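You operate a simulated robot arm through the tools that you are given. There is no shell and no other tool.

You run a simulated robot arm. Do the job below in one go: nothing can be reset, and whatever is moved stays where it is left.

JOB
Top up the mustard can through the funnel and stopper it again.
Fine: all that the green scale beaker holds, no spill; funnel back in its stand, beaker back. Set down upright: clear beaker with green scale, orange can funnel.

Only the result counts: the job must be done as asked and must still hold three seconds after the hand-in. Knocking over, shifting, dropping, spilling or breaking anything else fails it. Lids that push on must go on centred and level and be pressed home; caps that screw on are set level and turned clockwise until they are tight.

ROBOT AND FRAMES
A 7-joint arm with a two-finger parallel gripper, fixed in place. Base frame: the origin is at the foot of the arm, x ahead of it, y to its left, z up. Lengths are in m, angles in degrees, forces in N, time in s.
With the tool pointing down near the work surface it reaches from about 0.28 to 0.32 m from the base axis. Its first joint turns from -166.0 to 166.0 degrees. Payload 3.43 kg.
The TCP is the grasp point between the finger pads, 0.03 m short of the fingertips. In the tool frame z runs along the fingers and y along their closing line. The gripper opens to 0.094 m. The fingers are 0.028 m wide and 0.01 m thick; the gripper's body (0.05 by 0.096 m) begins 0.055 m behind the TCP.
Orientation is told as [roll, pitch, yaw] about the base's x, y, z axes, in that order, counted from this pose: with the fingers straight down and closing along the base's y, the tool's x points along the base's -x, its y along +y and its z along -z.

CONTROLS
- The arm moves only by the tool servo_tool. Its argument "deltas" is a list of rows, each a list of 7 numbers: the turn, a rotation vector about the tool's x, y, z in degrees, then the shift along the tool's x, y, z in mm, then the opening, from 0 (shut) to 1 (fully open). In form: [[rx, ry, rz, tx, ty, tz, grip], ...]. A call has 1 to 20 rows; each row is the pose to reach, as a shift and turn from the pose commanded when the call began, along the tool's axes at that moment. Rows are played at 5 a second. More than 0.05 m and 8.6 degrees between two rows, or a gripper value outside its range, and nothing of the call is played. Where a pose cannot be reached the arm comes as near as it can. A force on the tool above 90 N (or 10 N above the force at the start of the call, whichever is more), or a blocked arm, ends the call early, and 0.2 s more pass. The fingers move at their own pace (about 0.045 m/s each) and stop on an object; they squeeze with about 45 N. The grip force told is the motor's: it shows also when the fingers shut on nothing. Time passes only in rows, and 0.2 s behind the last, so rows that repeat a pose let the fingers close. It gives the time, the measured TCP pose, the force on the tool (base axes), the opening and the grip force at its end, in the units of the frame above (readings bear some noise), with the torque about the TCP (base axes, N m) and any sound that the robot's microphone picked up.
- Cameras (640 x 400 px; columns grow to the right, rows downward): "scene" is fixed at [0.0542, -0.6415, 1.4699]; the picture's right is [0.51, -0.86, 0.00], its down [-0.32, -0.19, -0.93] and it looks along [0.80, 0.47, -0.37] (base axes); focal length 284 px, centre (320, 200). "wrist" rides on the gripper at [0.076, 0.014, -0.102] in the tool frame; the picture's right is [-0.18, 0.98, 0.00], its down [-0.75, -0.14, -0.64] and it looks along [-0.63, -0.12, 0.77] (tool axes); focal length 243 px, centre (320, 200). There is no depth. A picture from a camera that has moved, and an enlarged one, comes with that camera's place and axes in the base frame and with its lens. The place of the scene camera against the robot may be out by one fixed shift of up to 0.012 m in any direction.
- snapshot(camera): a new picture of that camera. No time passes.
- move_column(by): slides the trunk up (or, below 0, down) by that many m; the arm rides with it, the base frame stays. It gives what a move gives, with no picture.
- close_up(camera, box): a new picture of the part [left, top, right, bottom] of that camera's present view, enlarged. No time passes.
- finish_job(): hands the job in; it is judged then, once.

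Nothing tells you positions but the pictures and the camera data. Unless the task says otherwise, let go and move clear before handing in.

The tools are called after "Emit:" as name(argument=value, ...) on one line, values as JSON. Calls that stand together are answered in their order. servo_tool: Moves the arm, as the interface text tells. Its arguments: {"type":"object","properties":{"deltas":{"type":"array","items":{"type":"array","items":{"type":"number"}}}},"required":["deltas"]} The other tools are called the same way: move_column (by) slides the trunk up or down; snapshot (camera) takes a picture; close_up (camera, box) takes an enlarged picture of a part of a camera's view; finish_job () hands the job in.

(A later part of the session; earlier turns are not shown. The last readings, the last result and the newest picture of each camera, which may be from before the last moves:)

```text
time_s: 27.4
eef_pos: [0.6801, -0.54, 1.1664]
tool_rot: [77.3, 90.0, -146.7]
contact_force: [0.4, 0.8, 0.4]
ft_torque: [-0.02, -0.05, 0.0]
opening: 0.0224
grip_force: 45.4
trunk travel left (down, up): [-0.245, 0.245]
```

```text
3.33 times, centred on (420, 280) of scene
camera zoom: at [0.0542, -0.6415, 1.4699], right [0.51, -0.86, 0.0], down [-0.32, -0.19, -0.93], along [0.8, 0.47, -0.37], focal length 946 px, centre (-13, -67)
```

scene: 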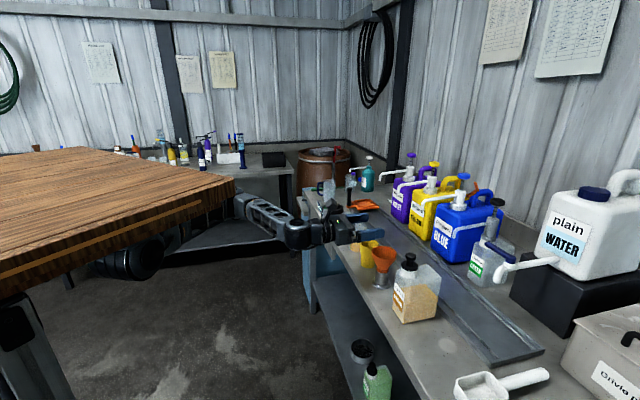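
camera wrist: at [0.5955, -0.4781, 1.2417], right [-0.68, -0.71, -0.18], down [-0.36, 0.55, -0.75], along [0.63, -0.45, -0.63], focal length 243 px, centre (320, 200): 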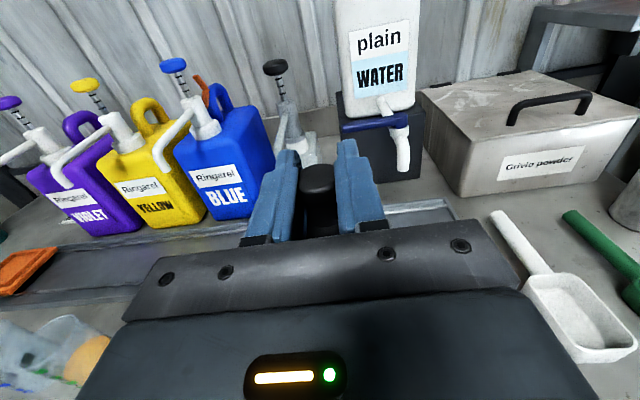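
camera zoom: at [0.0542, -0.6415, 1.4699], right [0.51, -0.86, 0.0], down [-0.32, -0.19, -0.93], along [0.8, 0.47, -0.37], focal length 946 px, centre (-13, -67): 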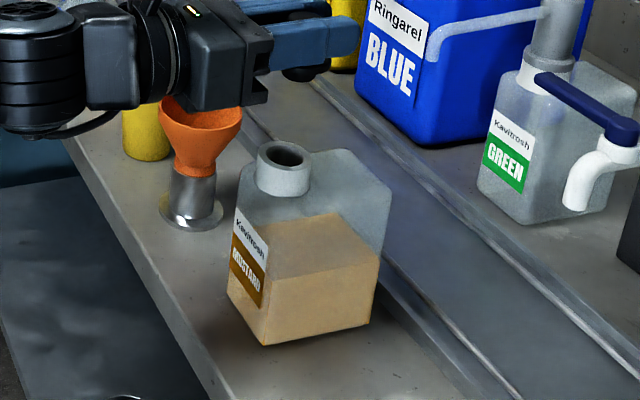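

Emit:
close_up(camera="scene", box=[415, 220, 455, 250])

Emit:
close_up(camera="scene", box=[405, 255, 445, 285])

Emit:
close_up(camera="scene", box=[380, 280, 500, 370])

```text
13.33 times, centred on (435, 235) of scene
camera zoom: at [0.0542, -0.6415, 1.4699], right [0.51, -0.86, 0.0], down [-0.32, -0.19, -0.93], along [0.8, 0.47, -0.37], focal length 3785 px, centre (-1213, -267)
```

zoom: 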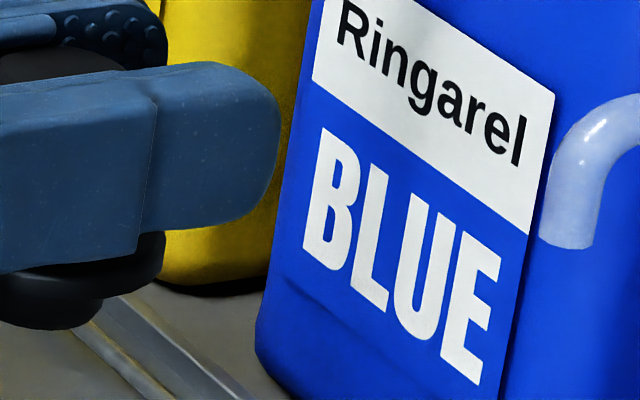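

```text
13.33 times, centred on (425, 270) of scene
camera zoom: at [0.0542, -0.6415, 1.4699], right [0.51, -0.86, 0.0], down [-0.32, -0.19, -0.93], along [0.8, 0.47, -0.37], focal length 3785 px, centre (-1080, -733)
```

zoom: 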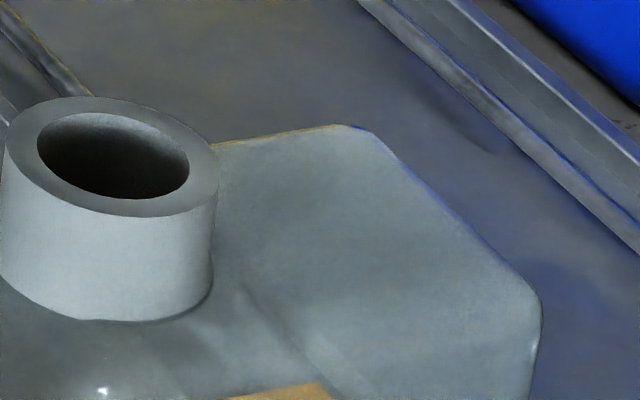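

```text
4.44 times, centred on (440, 325) of scene
camera zoom: at [0.0542, -0.6415, 1.4699], right [0.51, -0.86, 0.0], down [-0.32, -0.19, -0.93], along [0.8, 0.47, -0.37], focal length 1262 px, centre (-213, -356)
```

zoom: 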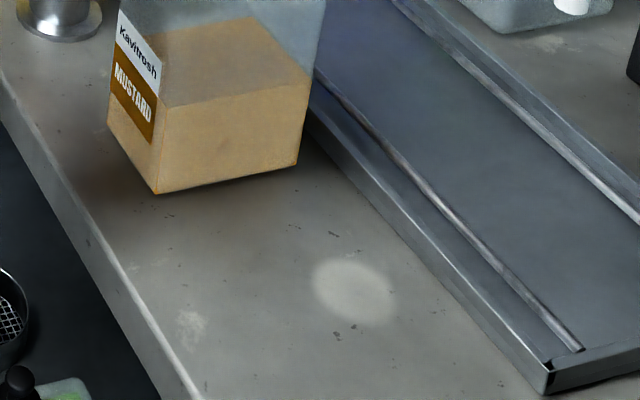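

The can's mouth is open (outer ≈40 mm, hole ≈28 mm) and the plug is short. I'll set the stopper down upright on the free bench area to the right of the can (n .85, t −.02), descending carefully.

Emit:
servo_tool(deltas=[[0, 0, 0, 0, 35, -4, 0], [0, 0, 0, 0, 70, -8, 0], [0, 0, 0, 0, 105, -12, 0], [0, 0, 0, -40, 105, -12, 0], [0, 0, 0, -80, 105, -12, 0], [0, 0, 0, -120, 105, -12, 0], [0, 0, 0, -160, 105, -12, 0], [0, 0, 0, -190, 105, -12, 0], [0, 0, 0, -190, 105, -12, 0]])

Emit:
close_up(camera="scene", box=[380, 270, 460, 350])

Emit:
snapshot(camera="wrist")

Emit:
snapshot(camera="scene")

```text
time_s: 29.4
eef_pos: [0.5968, -0.608, 0.9755]
tool_rot: [136.6, 90.0, -87.4]
contact_force: [-0.8, -0.2, -0.4]
ft_torque: [-0.01, -0.02, 0.0]
opening: 0.0222
grip_force: 45.0
trunk travel left (down, up): [-0.245, 0.245]
```

```text
5.00 times, centred on (420, 310) of scene
camera zoom: at [0.0542, -0.6415, 1.4699], right [0.51, -0.86, 0.0], down [-0.32, -0.19, -0.93], along [0.8, 0.47, -0.37], focal length 1419 px, centre (-180, -350)
```

zoom: 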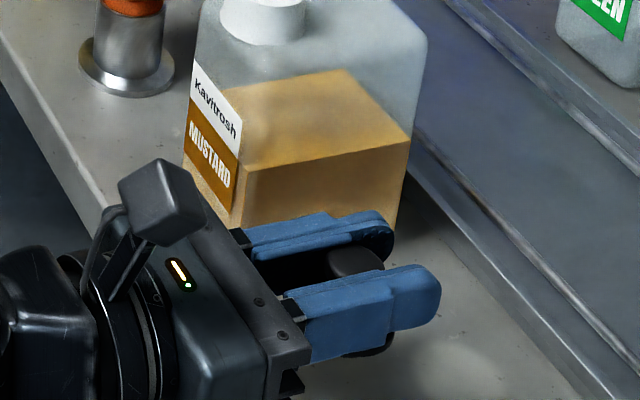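

```text
taken
camera wrist: at [0.5124, -0.5457, 1.0515], right [-0.68, -0.71, -0.18], down [-0.36, 0.55, -0.75], along [0.63, -0.45, -0.63], focal length 243 px, centre (320, 200)
```

wrist: 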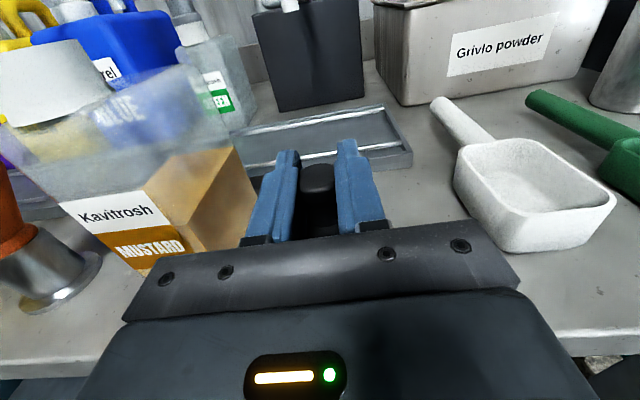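

```text
taken
```

scene: 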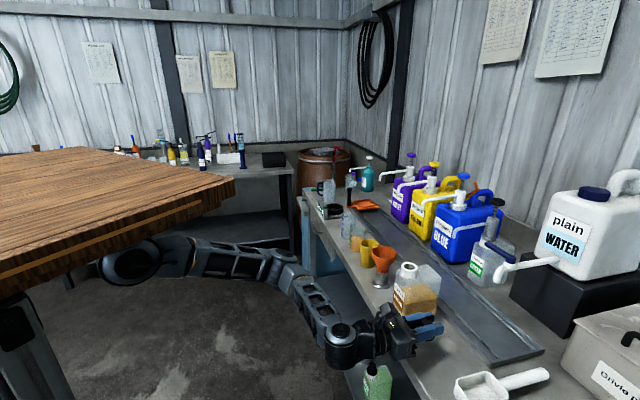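

Hand is at (n .850, t −.022, z .9755) with the stopper upright. I lower in small steps looking for contact.

Emit:
servo_tool(deltas=[[0, 0, 0, -5, 0, 0, 0], [0, 0, 0, -10, 0, 0, 0], [0, 0, 0, -14, 0, 0, 0], [0, 0, 0, -14, 0, 0, 0]])

Emit:
close_up(camera="scene", box=[405, 305, 445, 345])

```text
time_s: 30.4
eef_pos: [0.5979, -0.6074, 0.9617]
tool_rot: [170.8, 90.0, -53.3]
contact_force: [-0.2, 0.5, -0.3]
ft_torque: [-0.01, 0.01, 0.01]
opening: 0.0223
grip_force: 45.1
trunk travel left (down, up): [-0.245, 0.245]
```

```text
10.00 times, centred on (425, 325) of scene
camera zoom: at [0.0542, -0.6415, 1.4699], right [0.51, -0.86, 0.0], down [-0.32, -0.19, -0.93], along [0.8, 0.47, -0.37], focal length 2839 px, centre (-730, -1050)
```

zoom: 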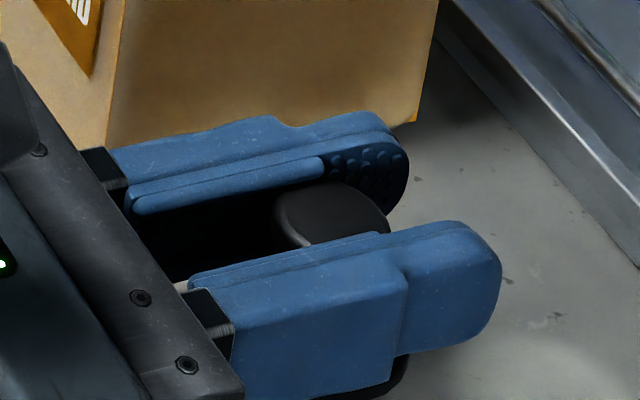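

Emit:
servo_tool(deltas=[[0, 0, 0, -2, 0, 0, 0], [0, 0, 0, -4, 0, 0, 0], [0, 0, 0, -4, 0, 0, 0]])

Emit:
servo_tool(deltas=[[0, 0, 0, -1.5, 0, 0, 0], [0, 0, 0, -3, 0, 0, 0], [0, 0, 0, -3, 0, 0, 0]])

```text
time_s: 31.2
eef_pos: [0.5978, -0.6081, 0.9574]
tool_rot: [137.4, 90.0, -86.4]
contact_force: [-0.2, 0.4, -0.7]
ft_torque: [0.0, 0.01, 0.03]
opening: 0.0223
grip_force: 44.9
trunk travel left (down, up): [-0.245, 0.245]
```

```text
time_s: 32.0
eef_pos: [0.5976, -0.6087, 0.9534]
tool_rot: [134.1, 90.1, -89.8]
contact_force: [1.5, -0.5, -0.6]
ft_torque: [0.0, -0.02, 0.03]
opening: 0.0224
grip_force: 45.9
trunk travel left (down, up): [-0.245, 0.245]
```

Emit:
servo_tool(deltas=[[0, 0, 0, -1, 0, 0, 0], [0, 0, 0, -2, 0, 0, 0], [0, 0, 0, -2, 0, 0, 0]])

Emit:
servo_tool(deltas=[[0, 0, 0, -1, 0, 0, 0], [0, 0, 0, -2, 0, 0, 0], [0, 0, 0, -2, 0, 0, 0]])

Emit:
close_up(camera="scene", box=[405, 305, 445, 345])

```text
time_s: 32.8
eef_pos: [0.5986, -0.6088, 0.9529]
tool_rot: [45.3, 90.0, -178.8]
contact_force: [1.0, -0.8, 0.0]
ft_torque: [0.0, 0.0, 0.04]
opening: 0.0223
grip_force: 44.9
trunk travel left (down, up): [-0.245, 0.245]
```

```text
time_s: 33.6
eef_pos: [0.5968, -0.6073, 0.9514]
tool_rot: [175.4, 90.0, -48.5]
contact_force: [0.1, 0.7, 0.3]
ft_torque: [0.0, 0.02, 0.0]
opening: 0.0226
grip_force: 45.1
trunk travel left (down, up): [-0.245, 0.245]
```

```text
10.00 times, centred on (425, 325) of scene
camera zoom: at [0.0542, -0.6415, 1.4699], right [0.51, -0.86, 0.0], down [-0.32, -0.19, -0.93], along [0.8, 0.47, -0.37], focal length 2839 px, centre (-730, -1050)
```

zoom: 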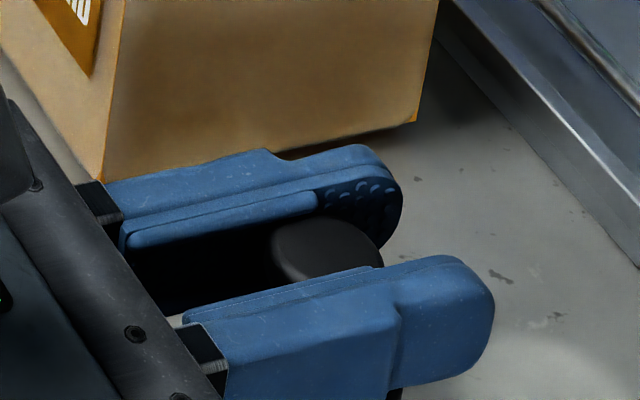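

Emit:
servo_tool(deltas=[[0, 0, 0, -1, 0, 0, 0], [0, 0, 0, -2, 0, 0, 0], [0, 0, 0, -2, 0, 0, 0]])

Emit:
servo_tool(deltas=[[0, 0, 0, -1, 0, 0, 0], [0, 0, 0, -2, 0, 0, 0], [0, 0, 0, -2, 0, 0, 0]])

Emit:
snapshot(camera="wrist")

```text
time_s: 34.4
eef_pos: [0.598, -0.6076, 0.9492]
tool_rot: [88.3, 90.0, -135.6]
contact_force: [-0.6, 0.0, -0.9]
ft_torque: [0.01, 0.01, -0.02]
opening: 0.0224
grip_force: 45.2
trunk travel left (down, up): [-0.245, 0.245]
```

```text
time_s: 35.2
eef_pos: [0.599, -0.6068, 0.9478]
tool_rot: [-166.7, 90.1, -30.7]
contact_force: [0.2, -0.5, -0.1]
ft_torque: [0.02, 0.0, -0.02]
opening: 0.0223
grip_force: 44.8
trunk travel left (down, up): [-0.245, 0.245]
```

```text
taken
camera wrist: at [0.5143, -0.5452, 1.0238], right [-0.68, -0.71, -0.18], down [-0.36, 0.55, -0.75], along [0.63, -0.45, -0.63], focal length 243 px, centre (320, 200)
```

wrist: 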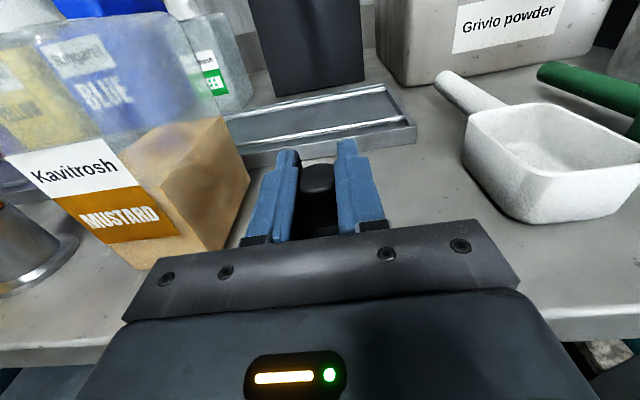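

Emit:
servo_tool(deltas=[[0, 0, 0, -1, 0, 0, 0], [0, 0, 0, -2, 0, 0, 0], [0, 0, 0, -2, 0, 0, 0]])

Emit:
servo_tool(deltas=[[0, 0, 0, -1, 0, 0, 0], [0, 0, 0, -2, 0, 0, 0], [0, 0, 0, -2, 0, 0, 0]])

Emit:
close_up(camera="scene", box=[400, 300, 450, 350])

```text
time_s: 36.0
eef_pos: [0.5994, -0.6072, 0.945]
tool_rot: [156.3, 89.9, -67.7]
contact_force: [-0.2, 0.8, -0.4]
ft_torque: [0.01, 0.02, 0.0]
opening: 0.0225
grip_force: 44.9
trunk travel left (down, up): [-0.245, 0.245]
```

```text
time_s: 36.8
eef_pos: [0.5986, -0.6079, 0.9427]
tool_rot: [139.7, 90.0, -84.3]
contact_force: [0.0, -0.2, 0.6]
ft_torque: [0.0, -0.02, -0.04]
opening: 0.0224
grip_force: 45.1
trunk travel left (down, up): [-0.245, 0.245]
```

```text
8.00 times, centred on (425, 325) of scene
camera zoom: at [0.0542, -0.6415, 1.4699], right [0.51, -0.86, 0.0], down [-0.32, -0.19, -0.93], along [0.8, 0.47, -0.37], focal length 2271 px, centre (-520, -800)
```

zoom: 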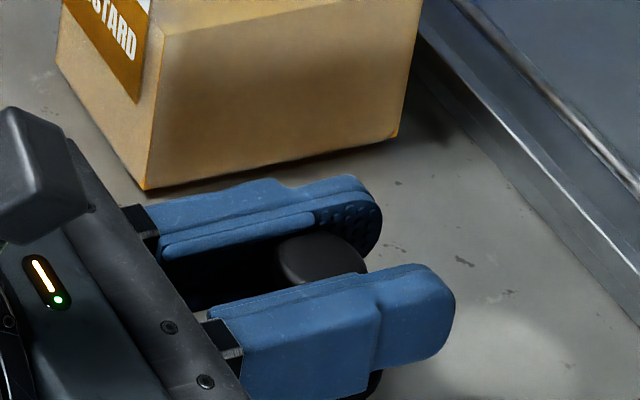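

Emit:
servo_tool(deltas=[[0, 0, 0, -1, 0, 0, 0], [0, 0, 0, -2, 0, 0, 0], [0, 0, 0, -2, 0, 0, 0]])

Emit:
servo_tool(deltas=[[0, 0, 0, -1, 0, 0, 0], [0, 0, 0, -2, 0, 0, 0], [0, 0, 0, -2, 0, 0, 0]])

```text
time_s: 37.6
eef_pos: [0.5978, -0.6061, 0.9402]
tool_rot: [63.4, 90.0, -160.6]
contact_force: [0.8, 0.2, -0.4]
ft_torque: [0.02, 0.01, -0.05]
opening: 0.0225
grip_force: 44.6
trunk travel left (down, up): [-0.245, 0.245]
```

```text
time_s: 38.4
eef_pos: [0.5985, -0.6069, 0.9391]
tool_rot: [-156.8, 89.9, -20.6]
contact_force: [0.4, -0.9, -0.7]
ft_torque: [0.01, 0.0, 0.01]
opening: 0.0226
grip_force: 45.1
trunk travel left (down, up): [-0.245, 0.245]
```

Emit:
servo_tool(deltas=[[0, 0, 0, -1, 0, 0, 0], [0, 0, 0, -2, 0, 0, 0], [0, 0, 0, -2, 0, 0, 0]])

Emit:
servo_tool(deltas=[[0, 0, 0, -1, 0, 0, 0], [0, 0, 0, -2, 0, 0, 0], [0, 0, 0, -2, 0, 0, 0]])

Emit:
close_up(camera="scene", box=[400, 310, 450, 360])

Emit:
snapshot(camera="wrist")

```text
time_s: 39.2
eef_pos: [0.5971, -0.6069, 0.937]
tool_rot: [164.0, 90.0, -60.0]
contact_force: [-1.8, -0.1, 6.5]
ft_torque: [0.02, 0.04, 0.03]
opening: 0.022
grip_force: 45.2
trunk travel left (down, up): [-0.245, 0.245]
```

```text
time_s: 40.0
eef_pos: [0.5987, -0.608, 0.9366]
tool_rot: [166.0, 89.8, -57.9]
contact_force: [-1.7, -0.2, 19.4]
ft_torque: [0.07, 0.0, -0.01]
opening: 0.0222
grip_force: 44.8
trunk travel left (down, up): [-0.245, 0.245]
```

```text
8.00 times, centred on (425, 335) of scene
camera zoom: at [0.0542, -0.6415, 1.4699], right [0.51, -0.86, 0.0], down [-0.32, -0.19, -0.93], along [0.8, 0.47, -0.37], focal length 2271 px, centre (-520, -880)
```

zoom: 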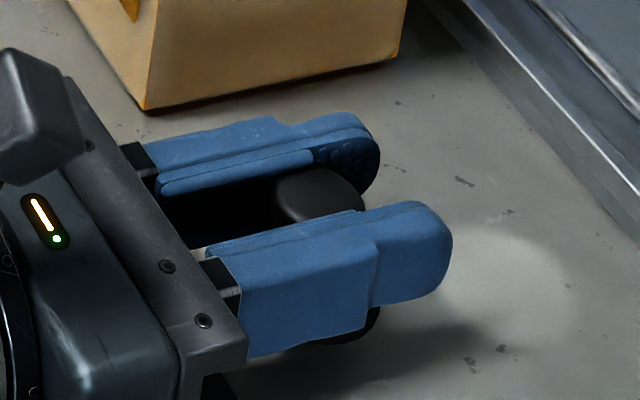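

```text
taken
camera wrist: at [0.5142, -0.5453, 1.013], right [-0.68, -0.71, -0.18], down [-0.36, 0.55, -0.76], along [0.64, -0.45, -0.63], focal length 243 px, centre (320, 200)
```

wrist: 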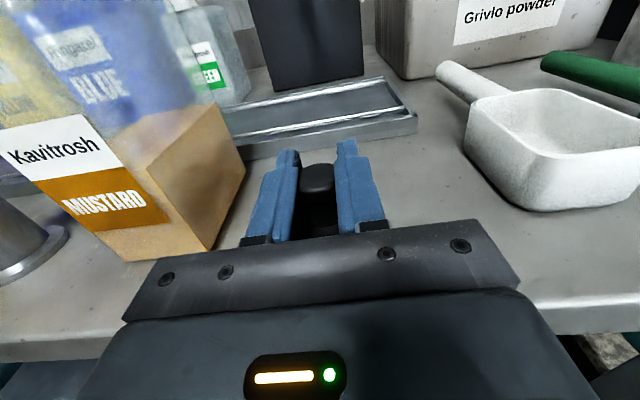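

Contact with the bench came at z ≈ .937 (19 N now). I relieve the pressure by 3 mm, then open gently.

Emit:
servo_tool(deltas=[[0, 0, 0, 1.5, 0, 0, 0], [0, 0, 0, 2.8, 0, 0, 0], [0, 0, 0, 2.8, 0, 0, 0]])

Emit:
servo_tool(deltas=[[0, 0, 0, 0, 0, 0, 0.25], [0, 0, 0, 0, 0, 0, 0.3], [0, 0, 0, 0, 0, 0, 0.4], [0, 0, 0, 0, 0, 0, 0.5], [0, 0, 0, 0, 0, 0, 0.5]])

Emit:
close_up(camera="scene", box=[400, 310, 450, 360])

Emit:
close_up(camera="wrist", box=[240, 120, 400, 220])

```text
time_s: 40.8
eef_pos: [0.598, -0.6065, 0.9372]
tool_rot: [-16.8, 90.0, 119.3]
contact_force: [0.6, 0.2, 10.4]
ft_torque: [0.03, -0.06, -0.02]
opening: 0.0222
grip_force: 45.1
trunk travel left (down, up): [-0.245, 0.245]
```

```text
time_s: 42.0
eef_pos: [0.5984, -0.608, 0.9358]
tool_rot: [9.8, 90.0, 145.8]
contact_force: [-0.6, 0.0, -0.4]
ft_torque: [0.0, 0.0, -0.01]
opening: 0.0471
grip_force: 0.1
trunk travel left (down, up): [-0.245, 0.245]
```

```text
8.00 times, centred on (425, 335) of scene
camera zoom: at [0.0542, -0.6415, 1.4699], right [0.51, -0.86, 0.0], down [-0.32, -0.19, -0.93], along [0.8, 0.47, -0.37], focal length 2271 px, centre (-520, -880)
```

zoom: 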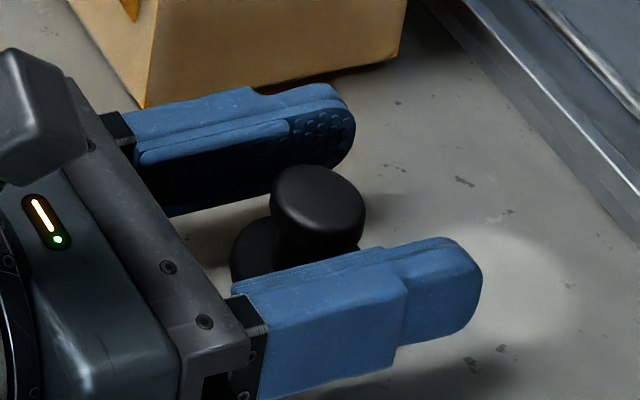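

```text
4.00 times, centred on (320, 170) of wrist
camera zoom: at [0.5141, -0.5458, 1.0133], right [-0.68, -0.71, -0.18], down [-0.36, 0.55, -0.75], along [0.63, -0.45, -0.63], focal length 970 px, centre (320, 320)
```

zoom: 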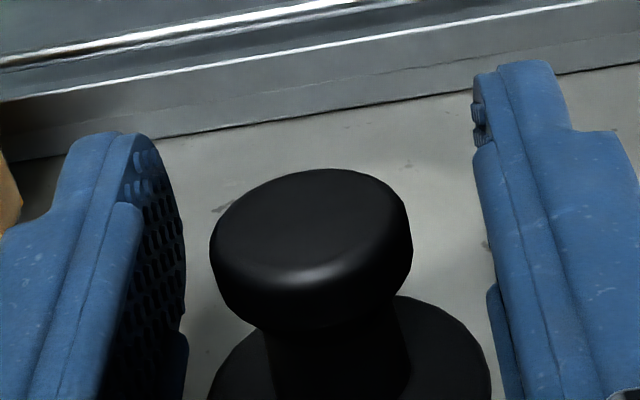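

The stopper stands upright on the bench. I retreat straight back, rise, and move across in front of the funnel for a closer look.

Emit:
servo_tool(deltas=[[0, 0, 0, 0, 0, -25, 0.5], [0, 0, 0, 0, 0, -50, 0.5], [0, 0, 0, 0, 0, -100, 0.5], [0, 0, 0, 45, 0, -100, 0.5], [0, 0, 0, 90, 0, -100, 0.7], [0, 0, 0, 140, 0, -100, 1], [0, 0, 0, 150, -40, -100, 1], [0, 0, 0, 150, -85, -100, 1], [0, 0, 0, 150, -130, -100, 1], [0, 0, 0, 150, -175, -100, 1], [0, 0, 0, 150, -215, -100, 1], [0, 0, 0, 150, -248, -100, 1], [0, 0, 0, 150, -248, -100, 1]])

Emit:
snapshot(camera="wrist")

Emit:
close_up(camera="wrist", box=[240, 120, 400, 220])

Emit:
close_up(camera="scene", box=[340, 230, 480, 350])

```text
time_s: 44.8
eef_pos: [0.6988, -0.3588, 1.0876]
tool_rot: [63.6, 90.0, -160.4]
contact_force: [0.0, 0.3, 0.4]
ft_torque: [-0.01, 0.03, 0.02]
opening: 0.094
grip_force: 0.1
trunk travel left (down, up): [-0.245, 0.245]
```

```text
taken
camera wrist: at [0.6139, -0.297, 1.1631], right [-0.68, -0.71, -0.18], down [-0.36, 0.55, -0.75], along [0.63, -0.45, -0.63], focal length 243 px, centre (320, 200)
```

wrist: 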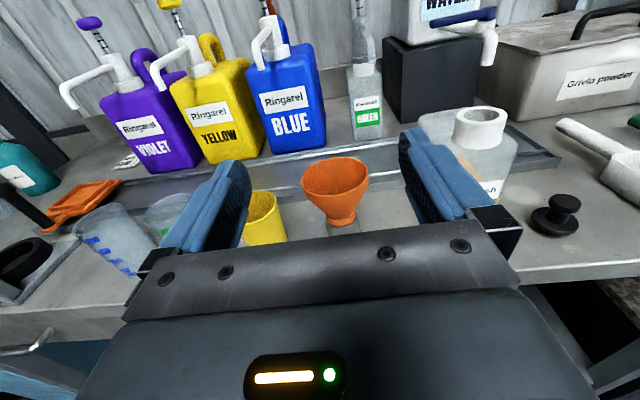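

```text
4.00 times, centred on (320, 170) of wrist
camera zoom: at [0.6139, -0.297, 1.1631], right [-0.68, -0.71, -0.18], down [-0.36, 0.55, -0.75], along [0.63, -0.45, -0.63], focal length 970 px, centre (320, 320)
```

zoom: 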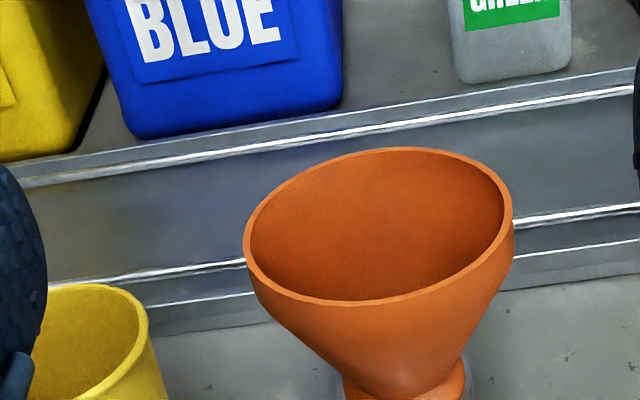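

```text
3.33 times, centred on (410, 290) of scene
camera zoom: at [0.0542, -0.6415, 1.4699], right [0.51, -0.86, 0.0], down [-0.32, -0.19, -0.93], along [0.8, 0.47, -0.37], focal length 946 px, centre (20, -100)
```

zoom: 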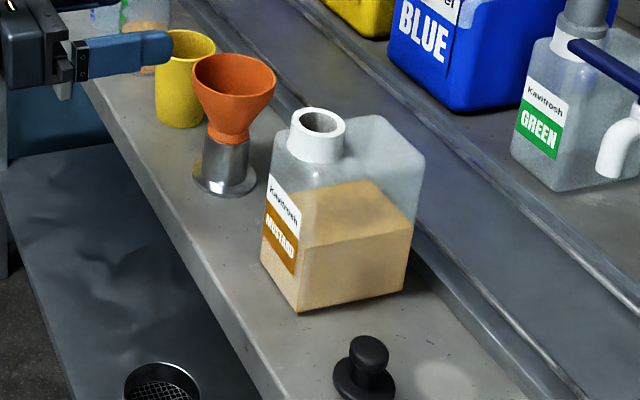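

Emit:
servo_tool(deltas=[[0, 0, 0, 35, 0, 0, 1], [0, 0, 0, 70, 0, 0, 1], [0, 0, 0, 70, 0, 0, 1]])

Emit:
close_up(camera="wrist", box=[260, 140, 420, 240])

Emit:
snapshot(camera="wrist")

```text
time_s: 45.6
eef_pos: [0.6991, -0.3612, 1.158]
tool_rot: [52.7, 89.9, -171.3]
contact_force: [-0.2, 0.3, 1.1]
ft_torque: [0.0, 0.02, 0.02]
opening: 0.0941
grip_force: 0.0
trunk travel left (down, up): [-0.245, 0.245]
```

```text
4.00 times, centred on (340, 190) of wrist
camera zoom: at [0.6148, -0.2978, 1.235], right [-0.68, -0.71, -0.18], down [-0.36, 0.55, -0.75], along [0.63, -0.45, -0.63], focal length 970 px, centre (240, 240)
```

zoom: 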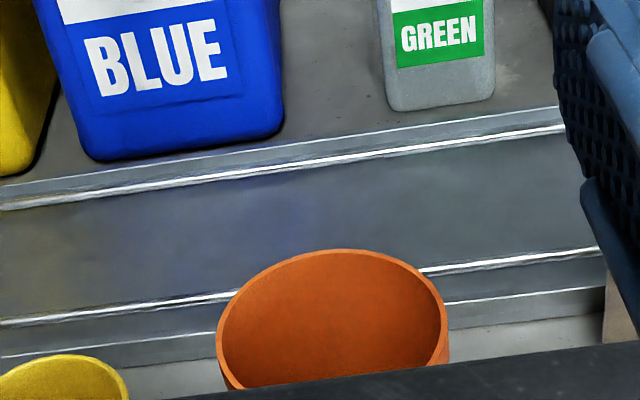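

```text
taken
camera wrist: at [0.6148, -0.2978, 1.235], right [-0.68, -0.71, -0.18], down [-0.36, 0.55, -0.75], along [0.63, -0.45, -0.63], focal length 243 px, centre (320, 200)
```

wrist: 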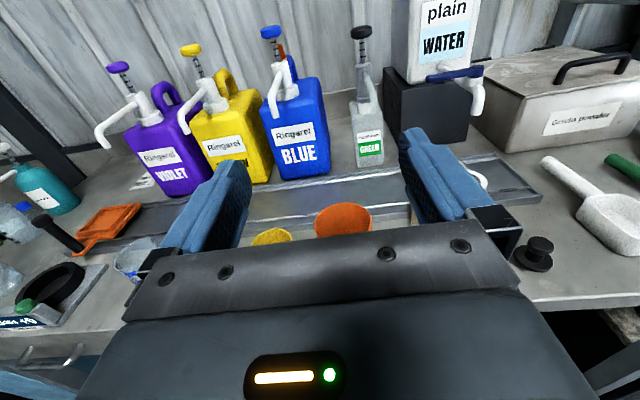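

Funnel rim is at about (n .864, t .224, z 1.0165), diameter ≈74 mm. I lower in front of it at z 1.010 and begin the approach, checking centring before entering.

Emit:
servo_tool(deltas=[[0, 0, 0, -40, 1, 0, 1], [0, 0, 0, -80, 2, 0, 1], [0, 0, 0, -120, 2.9, 0, 1], [0, 0, 0, -149, 2.9, 0, 1], [0, 0, 0, -149, 2.9, 25, 1], [0, 0, 0, -149, 2.9, 40, 1], [0, 0, 0, -149, 2.9, 40, 1]])

Emit:
snapshot(camera="wrist")

Emit:
close_up(camera="scene", box=[340, 230, 420, 310])

```text
time_s: 47.2
eef_pos: [0.7255, -0.3902, 1.0065]
tool_rot: [126.6, 90.0, -97.3]
contact_force: [-0.2, -0.4, -0.4]
ft_torque: [-0.01, 0.01, 0.01]
opening: 0.0942
grip_force: 0.1
trunk travel left (down, up): [-0.245, 0.245]
```

```text
taken
camera wrist: at [0.6418, -0.3276, 1.0833], right [-0.68, -0.71, -0.18], down [-0.36, 0.55, -0.75], along [0.63, -0.45, -0.63], focal length 243 px, centre (320, 200)
```

wrist: 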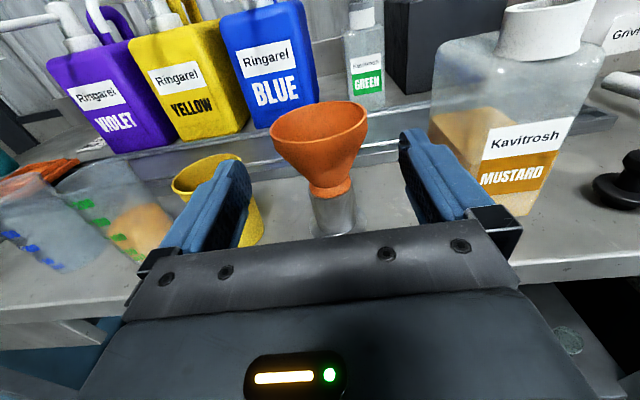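

```text
5.00 times, centred on (380, 270) of scene
camera zoom: at [0.0542, -0.6415, 1.4699], right [0.51, -0.86, 0.0], down [-0.32, -0.19, -0.93], along [0.8, 0.47, -0.37], focal length 1419 px, centre (20, -150)
```

zoom: 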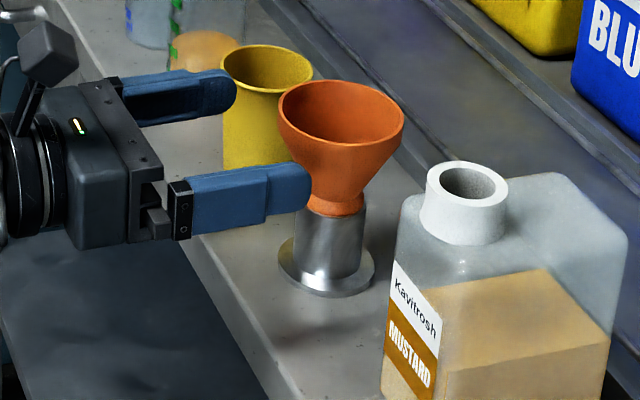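

Emit:
close_up(camera="wrist", box=[240, 90, 400, 190])

Emit:
close_up(camera="wrist", box=[240, 140, 400, 240])

```text
4.00 times, centred on (320, 140) of wrist
camera zoom: at [0.6418, -0.3276, 1.0833], right [-0.68, -0.71, -0.18], down [-0.36, 0.55, -0.75], along [0.63, -0.45, -0.63], focal length 970 px, centre (320, 440)
```

zoom: 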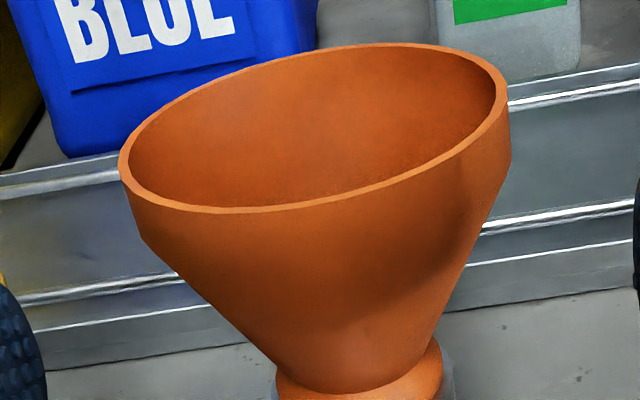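

```text
4.00 times, centred on (320, 190) of wrist
camera zoom: at [0.6418, -0.3276, 1.0833], right [-0.68, -0.71, -0.18], down [-0.36, 0.55, -0.75], along [0.63, -0.45, -0.63], focal length 970 px, centre (320, 240)
```

zoom: 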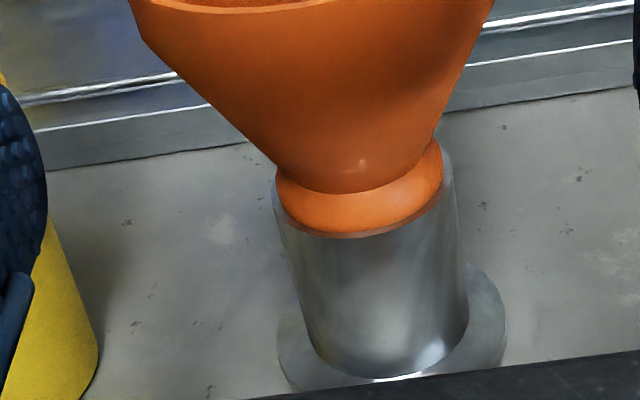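

The funnel has a short cylindrical band at the rim, well suited to the pads, and its centre matches the TCP midline (t .224). I advance so the band lies between the pads.

Emit:
servo_tool(deltas=[[0, 0, 0, 0, 0, 20, 1], [0, 0, 0, 0, 0, 40, 1], [0, 0, 0, 0, 0, 60, 1], [0, 0, 0, 0, 0, 73, 1], [0, 0, 0, 0, 0, 73, 1]])

Emit:
snapshot(camera="wrist")

Emit:
close_up(camera="scene", box=[340, 230, 420, 310])

```text
time_s: 48.4
eef_pos: [0.7788, -0.4398, 1.0082]
tool_rot: [111.6, 90.0, -112.4]
contact_force: [-0.2, -0.3, -0.1]
ft_torque: [-0.01, 0.02, -0.04]
opening: 0.0943
grip_force: 0.1
trunk travel left (down, up): [-0.245, 0.245]
```

```text
taken
camera wrist: at [0.695, -0.3774, 1.0849], right [-0.68, -0.71, -0.18], down [-0.36, 0.55, -0.75], along [0.63, -0.45, -0.63], focal length 243 px, centre (320, 200)
```

wrist: 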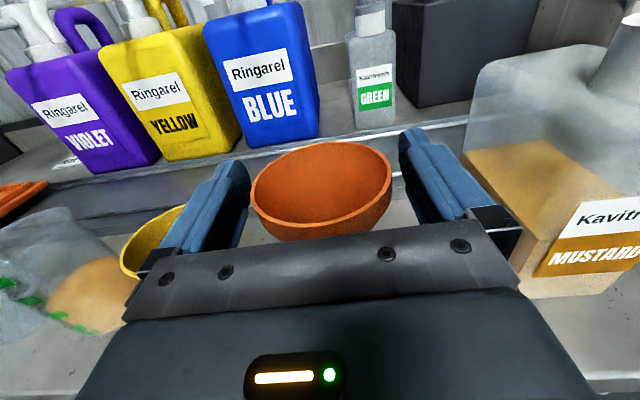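

```text
5.00 times, centred on (380, 270) of scene
camera zoom: at [0.0542, -0.6415, 1.4699], right [0.51, -0.86, 0.0], down [-0.32, -0.19, -0.93], along [0.8, 0.47, -0.37], focal length 1419 px, centre (20, -150)
```

zoom: 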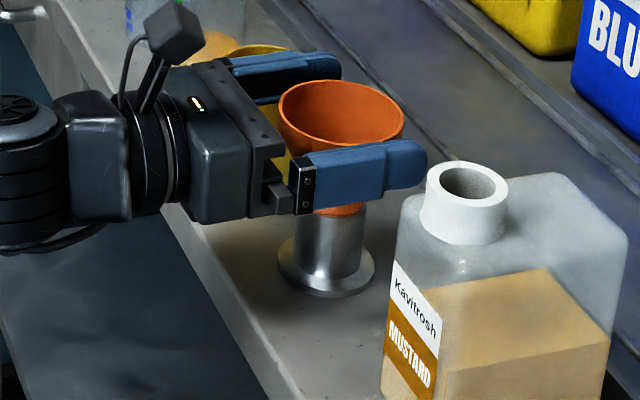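

Emit:
close_up(camera="wrist", box=[240, 130, 400, 230])

```text
4.00 times, centred on (320, 180) of wrist
camera zoom: at [0.695, -0.3774, 1.0849], right [-0.68, -0.71, -0.18], down [-0.36, 0.55, -0.75], along [0.63, -0.45, -0.63], focal length 970 px, centre (320, 280)
```

zoom: 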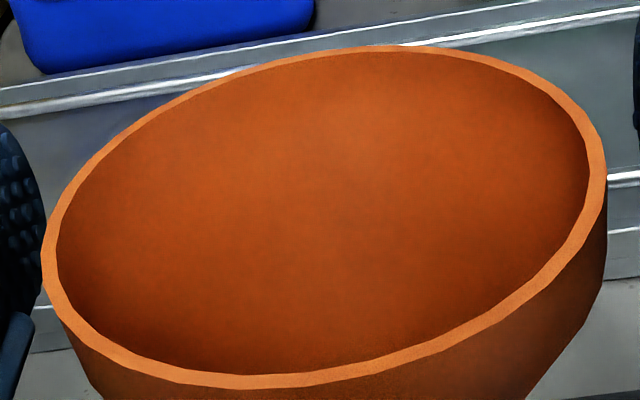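

The funnel is ~1.5 mm off midline; I correct and then close gently.

Emit:
servo_tool(deltas=[[0, 0, 0, 0, 1.6, 2, 1], [0, 0, 0, 0, 1.6, 2, 0.9], [0, 0, 0, 0, 1.6, 2, 0.83], [0, 0, 0, 0, 1.6, 2, 0.8], [0, 0, 0, 0, 1.6, 2, 0.8]])

Emit:
snapshot(camera="wrist")

Emit:
close_up(camera="wrist", box=[220, 130, 420, 255])

```text
time_s: 49.6
eef_pos: [0.7791, -0.4429, 1.0079]
tool_rot: [131.5, 90.0, -92.6]
contact_force: [-0.5, 0.2, 0.0]
ft_torque: [0.01, 0.0, 0.02]
opening: 0.0755
grip_force: 0.0
trunk travel left (down, up): [-0.245, 0.245]
```

```text
taken
camera wrist: at [0.6955, -0.3804, 1.085], right [-0.68, -0.71, -0.18], down [-0.36, 0.55, -0.75], along [0.63, -0.45, -0.63], focal length 243 px, centre (320, 200)
```

wrist: 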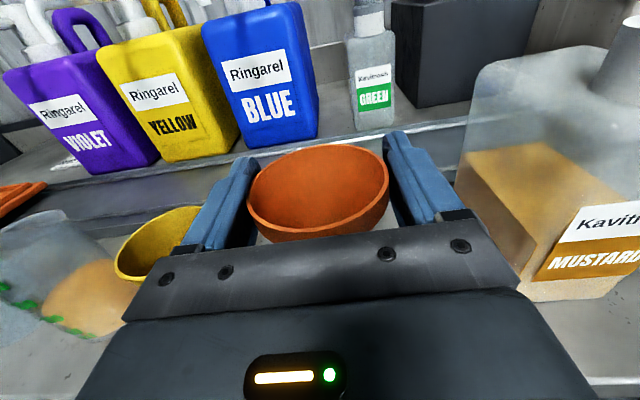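

```text
3.20 times, centred on (320, 192) of wrist
camera zoom: at [0.6955, -0.3804, 1.085], right [-0.68, -0.71, -0.18], down [-0.36, 0.55, -0.75], along [0.63, -0.45, -0.63], focal length 776 px, centre (320, 224)
```

zoom: 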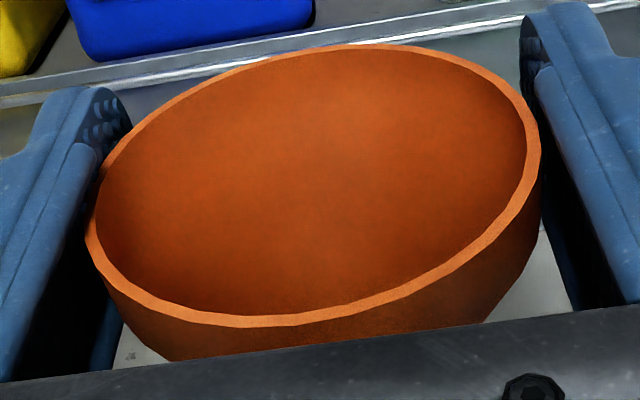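

Emit:
servo_tool(deltas=[[0, 0, 0, 0, 0, 0, 0.77], [0, 0, 0, 0, 0, 0, 0.74], [0, 0, 0, 0, 0, 0, 0.6], [0, 0, 0, 0, 0, 0, 0.3], [0, 0, 0, 0, 0, 0, 0], [0, 0, 0, 0, 0, 0, 0]])

Emit:
close_up(camera="wrist", box=[220, 130, 420, 255])

Emit:
close_up(camera="scene", box=[340, 230, 420, 310])

```text
time_s: 51.0
eef_pos: [0.7789, -0.4411, 1.0085]
tool_rot: [137.8, 89.9, -86.3]
contact_force: [0.6, 0.4, 0.2]
ft_torque: [0.0, -0.01, 0.0]
opening: 0.0666
grip_force: 45.4
trunk travel left (down, up): [-0.245, 0.245]
```

```text
3.20 times, centred on (320, 192) of wrist
camera zoom: at [0.6955, -0.3804, 1.085], right [-0.68, -0.71, -0.18], down [-0.36, 0.55, -0.75], along [0.63, -0.45, -0.63], focal length 776 px, centre (320, 224)
```

zoom: 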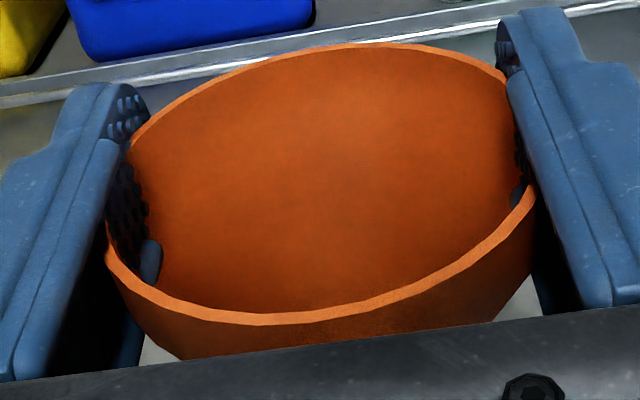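

```text
5.00 times, centred on (380, 270) of scene
camera zoom: at [0.0542, -0.6415, 1.4699], right [0.51, -0.86, 0.0], down [-0.32, -0.19, -0.93], along [0.8, 0.47, -0.37], focal length 1419 px, centre (20, -150)
```

zoom: 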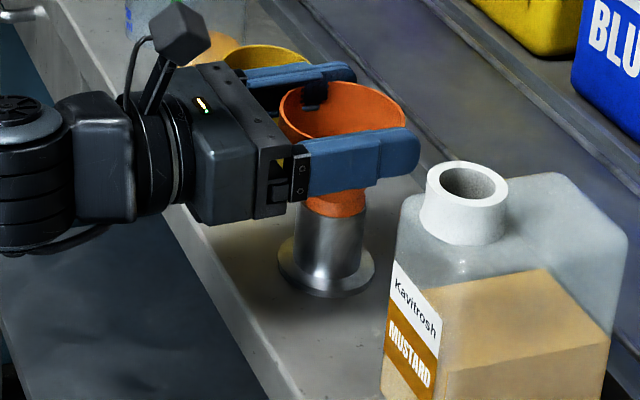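

The funnel is held (45 N). I lift it straight up slowly.

Emit:
servo_tool(deltas=[[0, 0, 0, 4, 0, 0, 0], [0, 0, 0, 8, 0, 0, 0], [0, 0, 0, 14, 0, 0, 0], [0, 0, 0, 22, 0, 0, 0], [0, 0, 0, 32, 0, 0, 0], [0, 0, 0, 45, 0, 0, 0], [0, 0, 0, 60, 0, 0, 0], [0, 0, 0, 80, 0, 0, 0], [0, 0, 0, 100, 0, 0, 0], [0, 0, 0, 115, 0, 0, 0], [0, 0, 0, 115, 0, 0, 0]])

Emit:
close_up(camera="scene", box=[340, 200, 440, 300])

Emit:
close_up(camera="wrist", box=[220, 130, 420, 255])

```text
time_s: 53.4
eef_pos: [0.7778, -0.4425, 1.1221]
tool_rot: [94.5, 90.0, -129.6]
contact_force: [0.0, 0.2, -1.0]
ft_torque: [0.03, -0.02, 0.0]
opening: 0.0666
grip_force: 45.1
trunk travel left (down, up): [-0.245, 0.245]
```

```text
4.00 times, centred on (390, 250) of scene
camera zoom: at [0.0542, -0.6415, 1.4699], right [0.51, -0.86, 0.0], down [-0.32, -0.19, -0.93], along [0.8, 0.47, -0.37], focal length 1135 px, centre (40, 0)
```

zoom: 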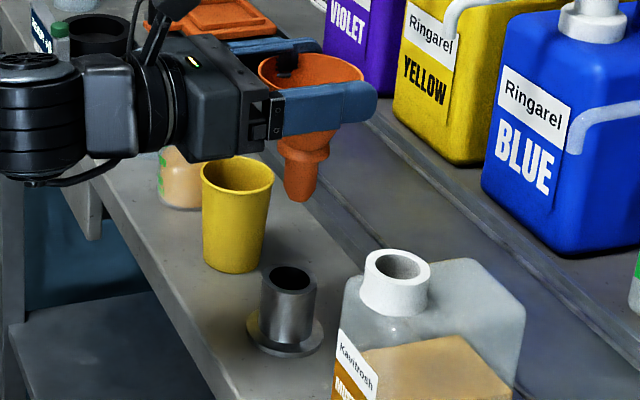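

```text
3.20 times, centred on (320, 192) of wrist
camera zoom: at [0.6943, -0.3805, 1.1988], right [-0.68, -0.71, -0.18], down [-0.36, 0.55, -0.75], along [0.63, -0.45, -0.63], focal length 776 px, centre (320, 224)
```

zoom: 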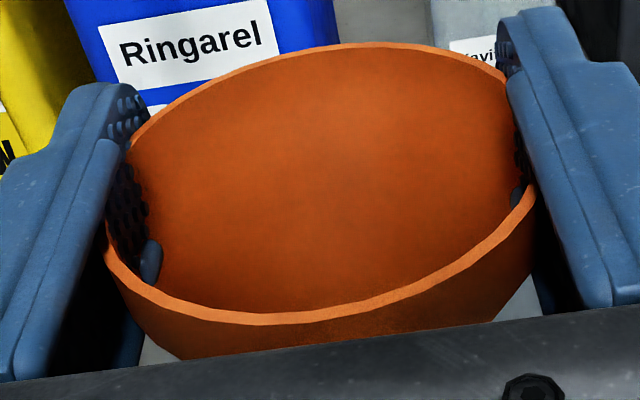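

The funnel came out cleanly (collar plus ~30 mm spout). I raise it above the can's mouth level and move over the can, then check alignment.

Emit:
servo_tool(deltas=[[0, 0, 0, 25, 0, 0, 0], [0, 0, 0, 50, 0, 0, 0], [0, 0, 0, 50, 35, -1.5, 0], [0, 0, 0, 50, 70, -3, 0], [0, 0, 0, 50, 105, -4.5, 0], [0, 0, 0, 50, 137, -5.2, 0], [0, 0, 0, 50, 137, -5.2, 0], [0, 0, 0, 50, 137, -5.2, 0]])

Emit:
snapshot(camera="wrist")

Emit:
close_up(camera="scene", box=[380, 220, 460, 300])

```text
time_s: 55.2
eef_pos: [0.6788, -0.5398, 1.1727]
tool_rot: [137.2, 90.0, -86.8]
contact_force: [0.1, 0.1, -0.7]
ft_torque: [-0.01, -0.01, 0.01]
opening: 0.0665
grip_force: 45.1
trunk travel left (down, up): [-0.245, 0.245]
```

```text
taken
camera wrist: at [0.5952, -0.4784, 1.2499], right [-0.68, -0.71, -0.18], down [-0.36, 0.55, -0.75], along [0.63, -0.45, -0.63], focal length 243 px, centre (320, 200)
```

wrist: 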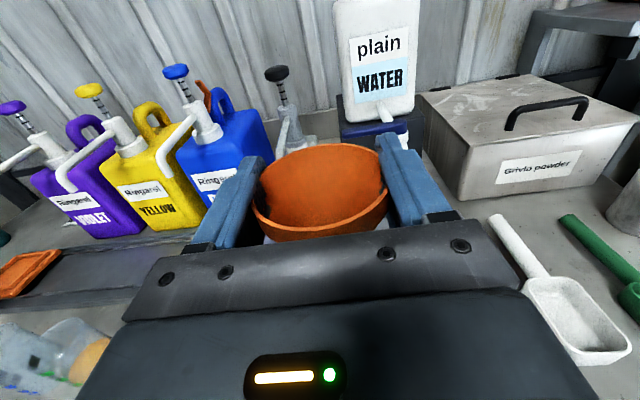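

```text
5.00 times, centred on (420, 260) of scene
camera zoom: at [0.0542, -0.6415, 1.4699], right [0.51, -0.86, 0.0], down [-0.32, -0.19, -0.93], along [0.8, 0.47, -0.37], focal length 1419 px, centre (-180, -100)
```

zoom: 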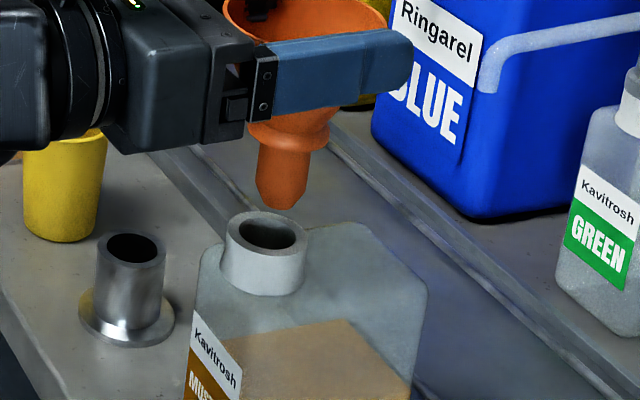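

Scene comparison says the spout and mouth line up after a small correction (t +2.1 mm, n −1.8 mm). I correct and lower toward the mouth.

Emit:
servo_tool(deltas=[[0, 0, 0, 0, -2.1, -1.8, 0], [0, 0, 0, -5, -2.1, -1.8, 0], [0, 0, 0, -10, -2.1, -1.8, 0], [0, 0, 0, -10, -2.1, -1.8, 0]])

Emit:
close_up(camera="scene", box=[400, 230, 440, 280])

Emit:
snapshot(camera="wrist")

```text
time_s: 56.2
eef_pos: [0.68, -0.5357, 1.1632]
tool_rot: [176.8, 90.1, -47.0]
contact_force: [-0.5, -0.1, -0.3]
ft_torque: [0.01, 0.0, 0.03]
opening: 0.0666
grip_force: 44.5
trunk travel left (down, up): [-0.245, 0.245]
```

```text
8.00 times, centred on (420, 255) of scene
camera zoom: at [0.0542, -0.6415, 1.4699], right [0.51, -0.86, 0.0], down [-0.32, -0.19, -0.93], along [0.8, 0.47, -0.37], focal length 2271 px, centre (-480, -240)
```

zoom: 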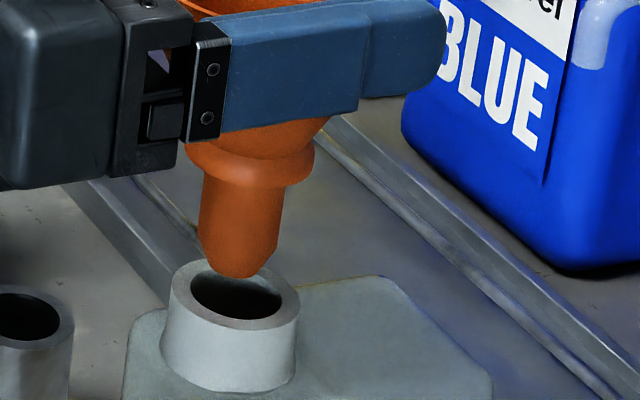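

```text
taken
camera wrist: at [0.5957, -0.4734, 1.2398], right [-0.68, -0.71, -0.18], down [-0.36, 0.55, -0.75], along [0.63, -0.45, -0.63], focal length 243 px, centre (320, 200)
```

wrist: 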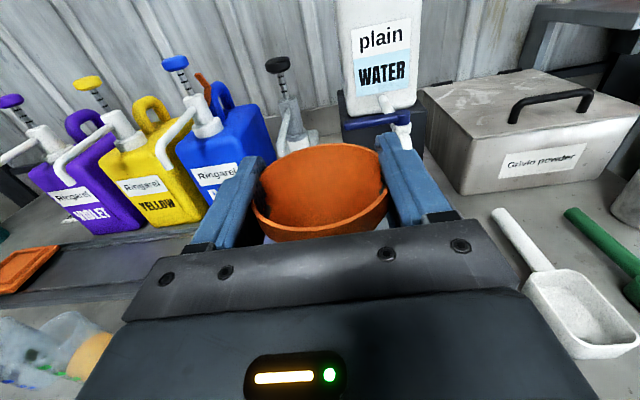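

Emit:
close_up(camera="scene", box=[418, 244, 442, 268])

Emit:
close_up(camera="scene", box=[417, 258, 441, 282])

```text
16.00 times, centred on (430, 256) of scene
camera zoom: at [0.0542, -0.6415, 1.4699], right [0.51, -0.86, 0.0], down [-0.32, -0.19, -0.93], along [0.8, 0.47, -0.37], focal length 4542 px, centre (-1440, -696)
```

zoom: 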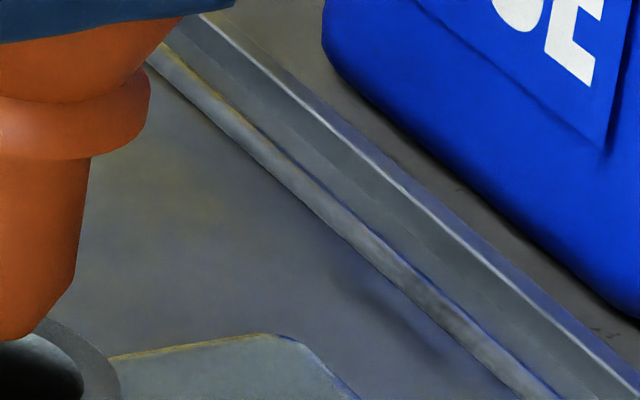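

```text
16.00 times, centred on (429, 270) of scene
camera zoom: at [0.0542, -0.6415, 1.4699], right [0.51, -0.86, 0.0], down [-0.32, -0.19, -0.93], along [0.8, 0.47, -0.37], focal length 4542 px, centre (-1424, -920)
```

zoom: 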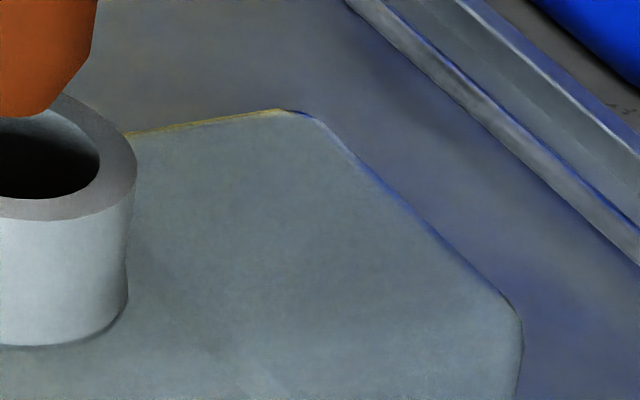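

Emit:
close_up(camera="scene", box=[394, 250, 426, 270])

Emit:
close_up(camera="scene", box=[394, 262, 426, 282])

```text
16.00 times, centred on (410, 260) of scene
camera zoom: at [0.0542, -0.6415, 1.4699], right [0.51, -0.86, 0.0], down [-0.32, -0.19, -0.93], along [0.8, 0.47, -0.37], focal length 4542 px, centre (-1120, -760)
```

zoom: 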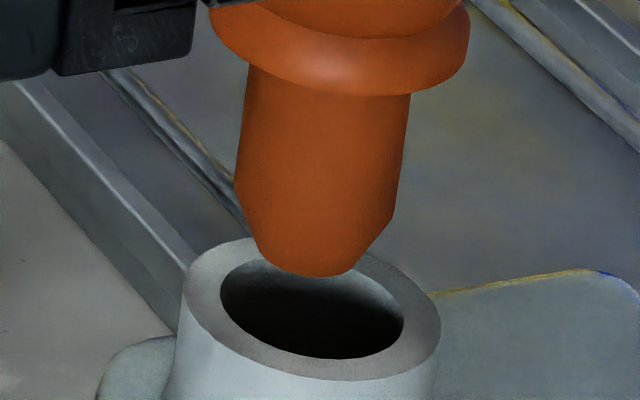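

```text
16.00 times, centred on (410, 272) of scene
camera zoom: at [0.0542, -0.6415, 1.4699], right [0.51, -0.86, 0.0], down [-0.32, -0.19, -0.93], along [0.8, 0.47, -0.37], focal length 4542 px, centre (-1120, -952)
```

zoom: 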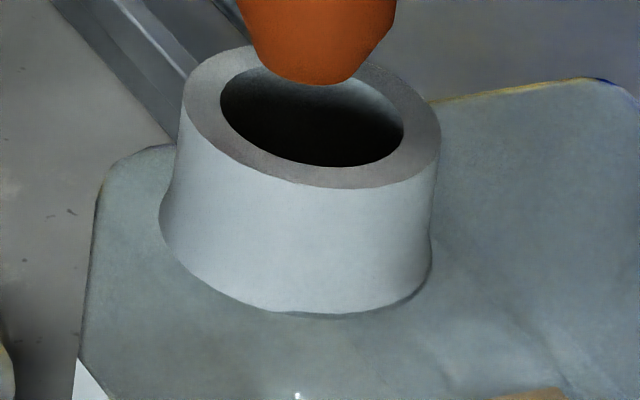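

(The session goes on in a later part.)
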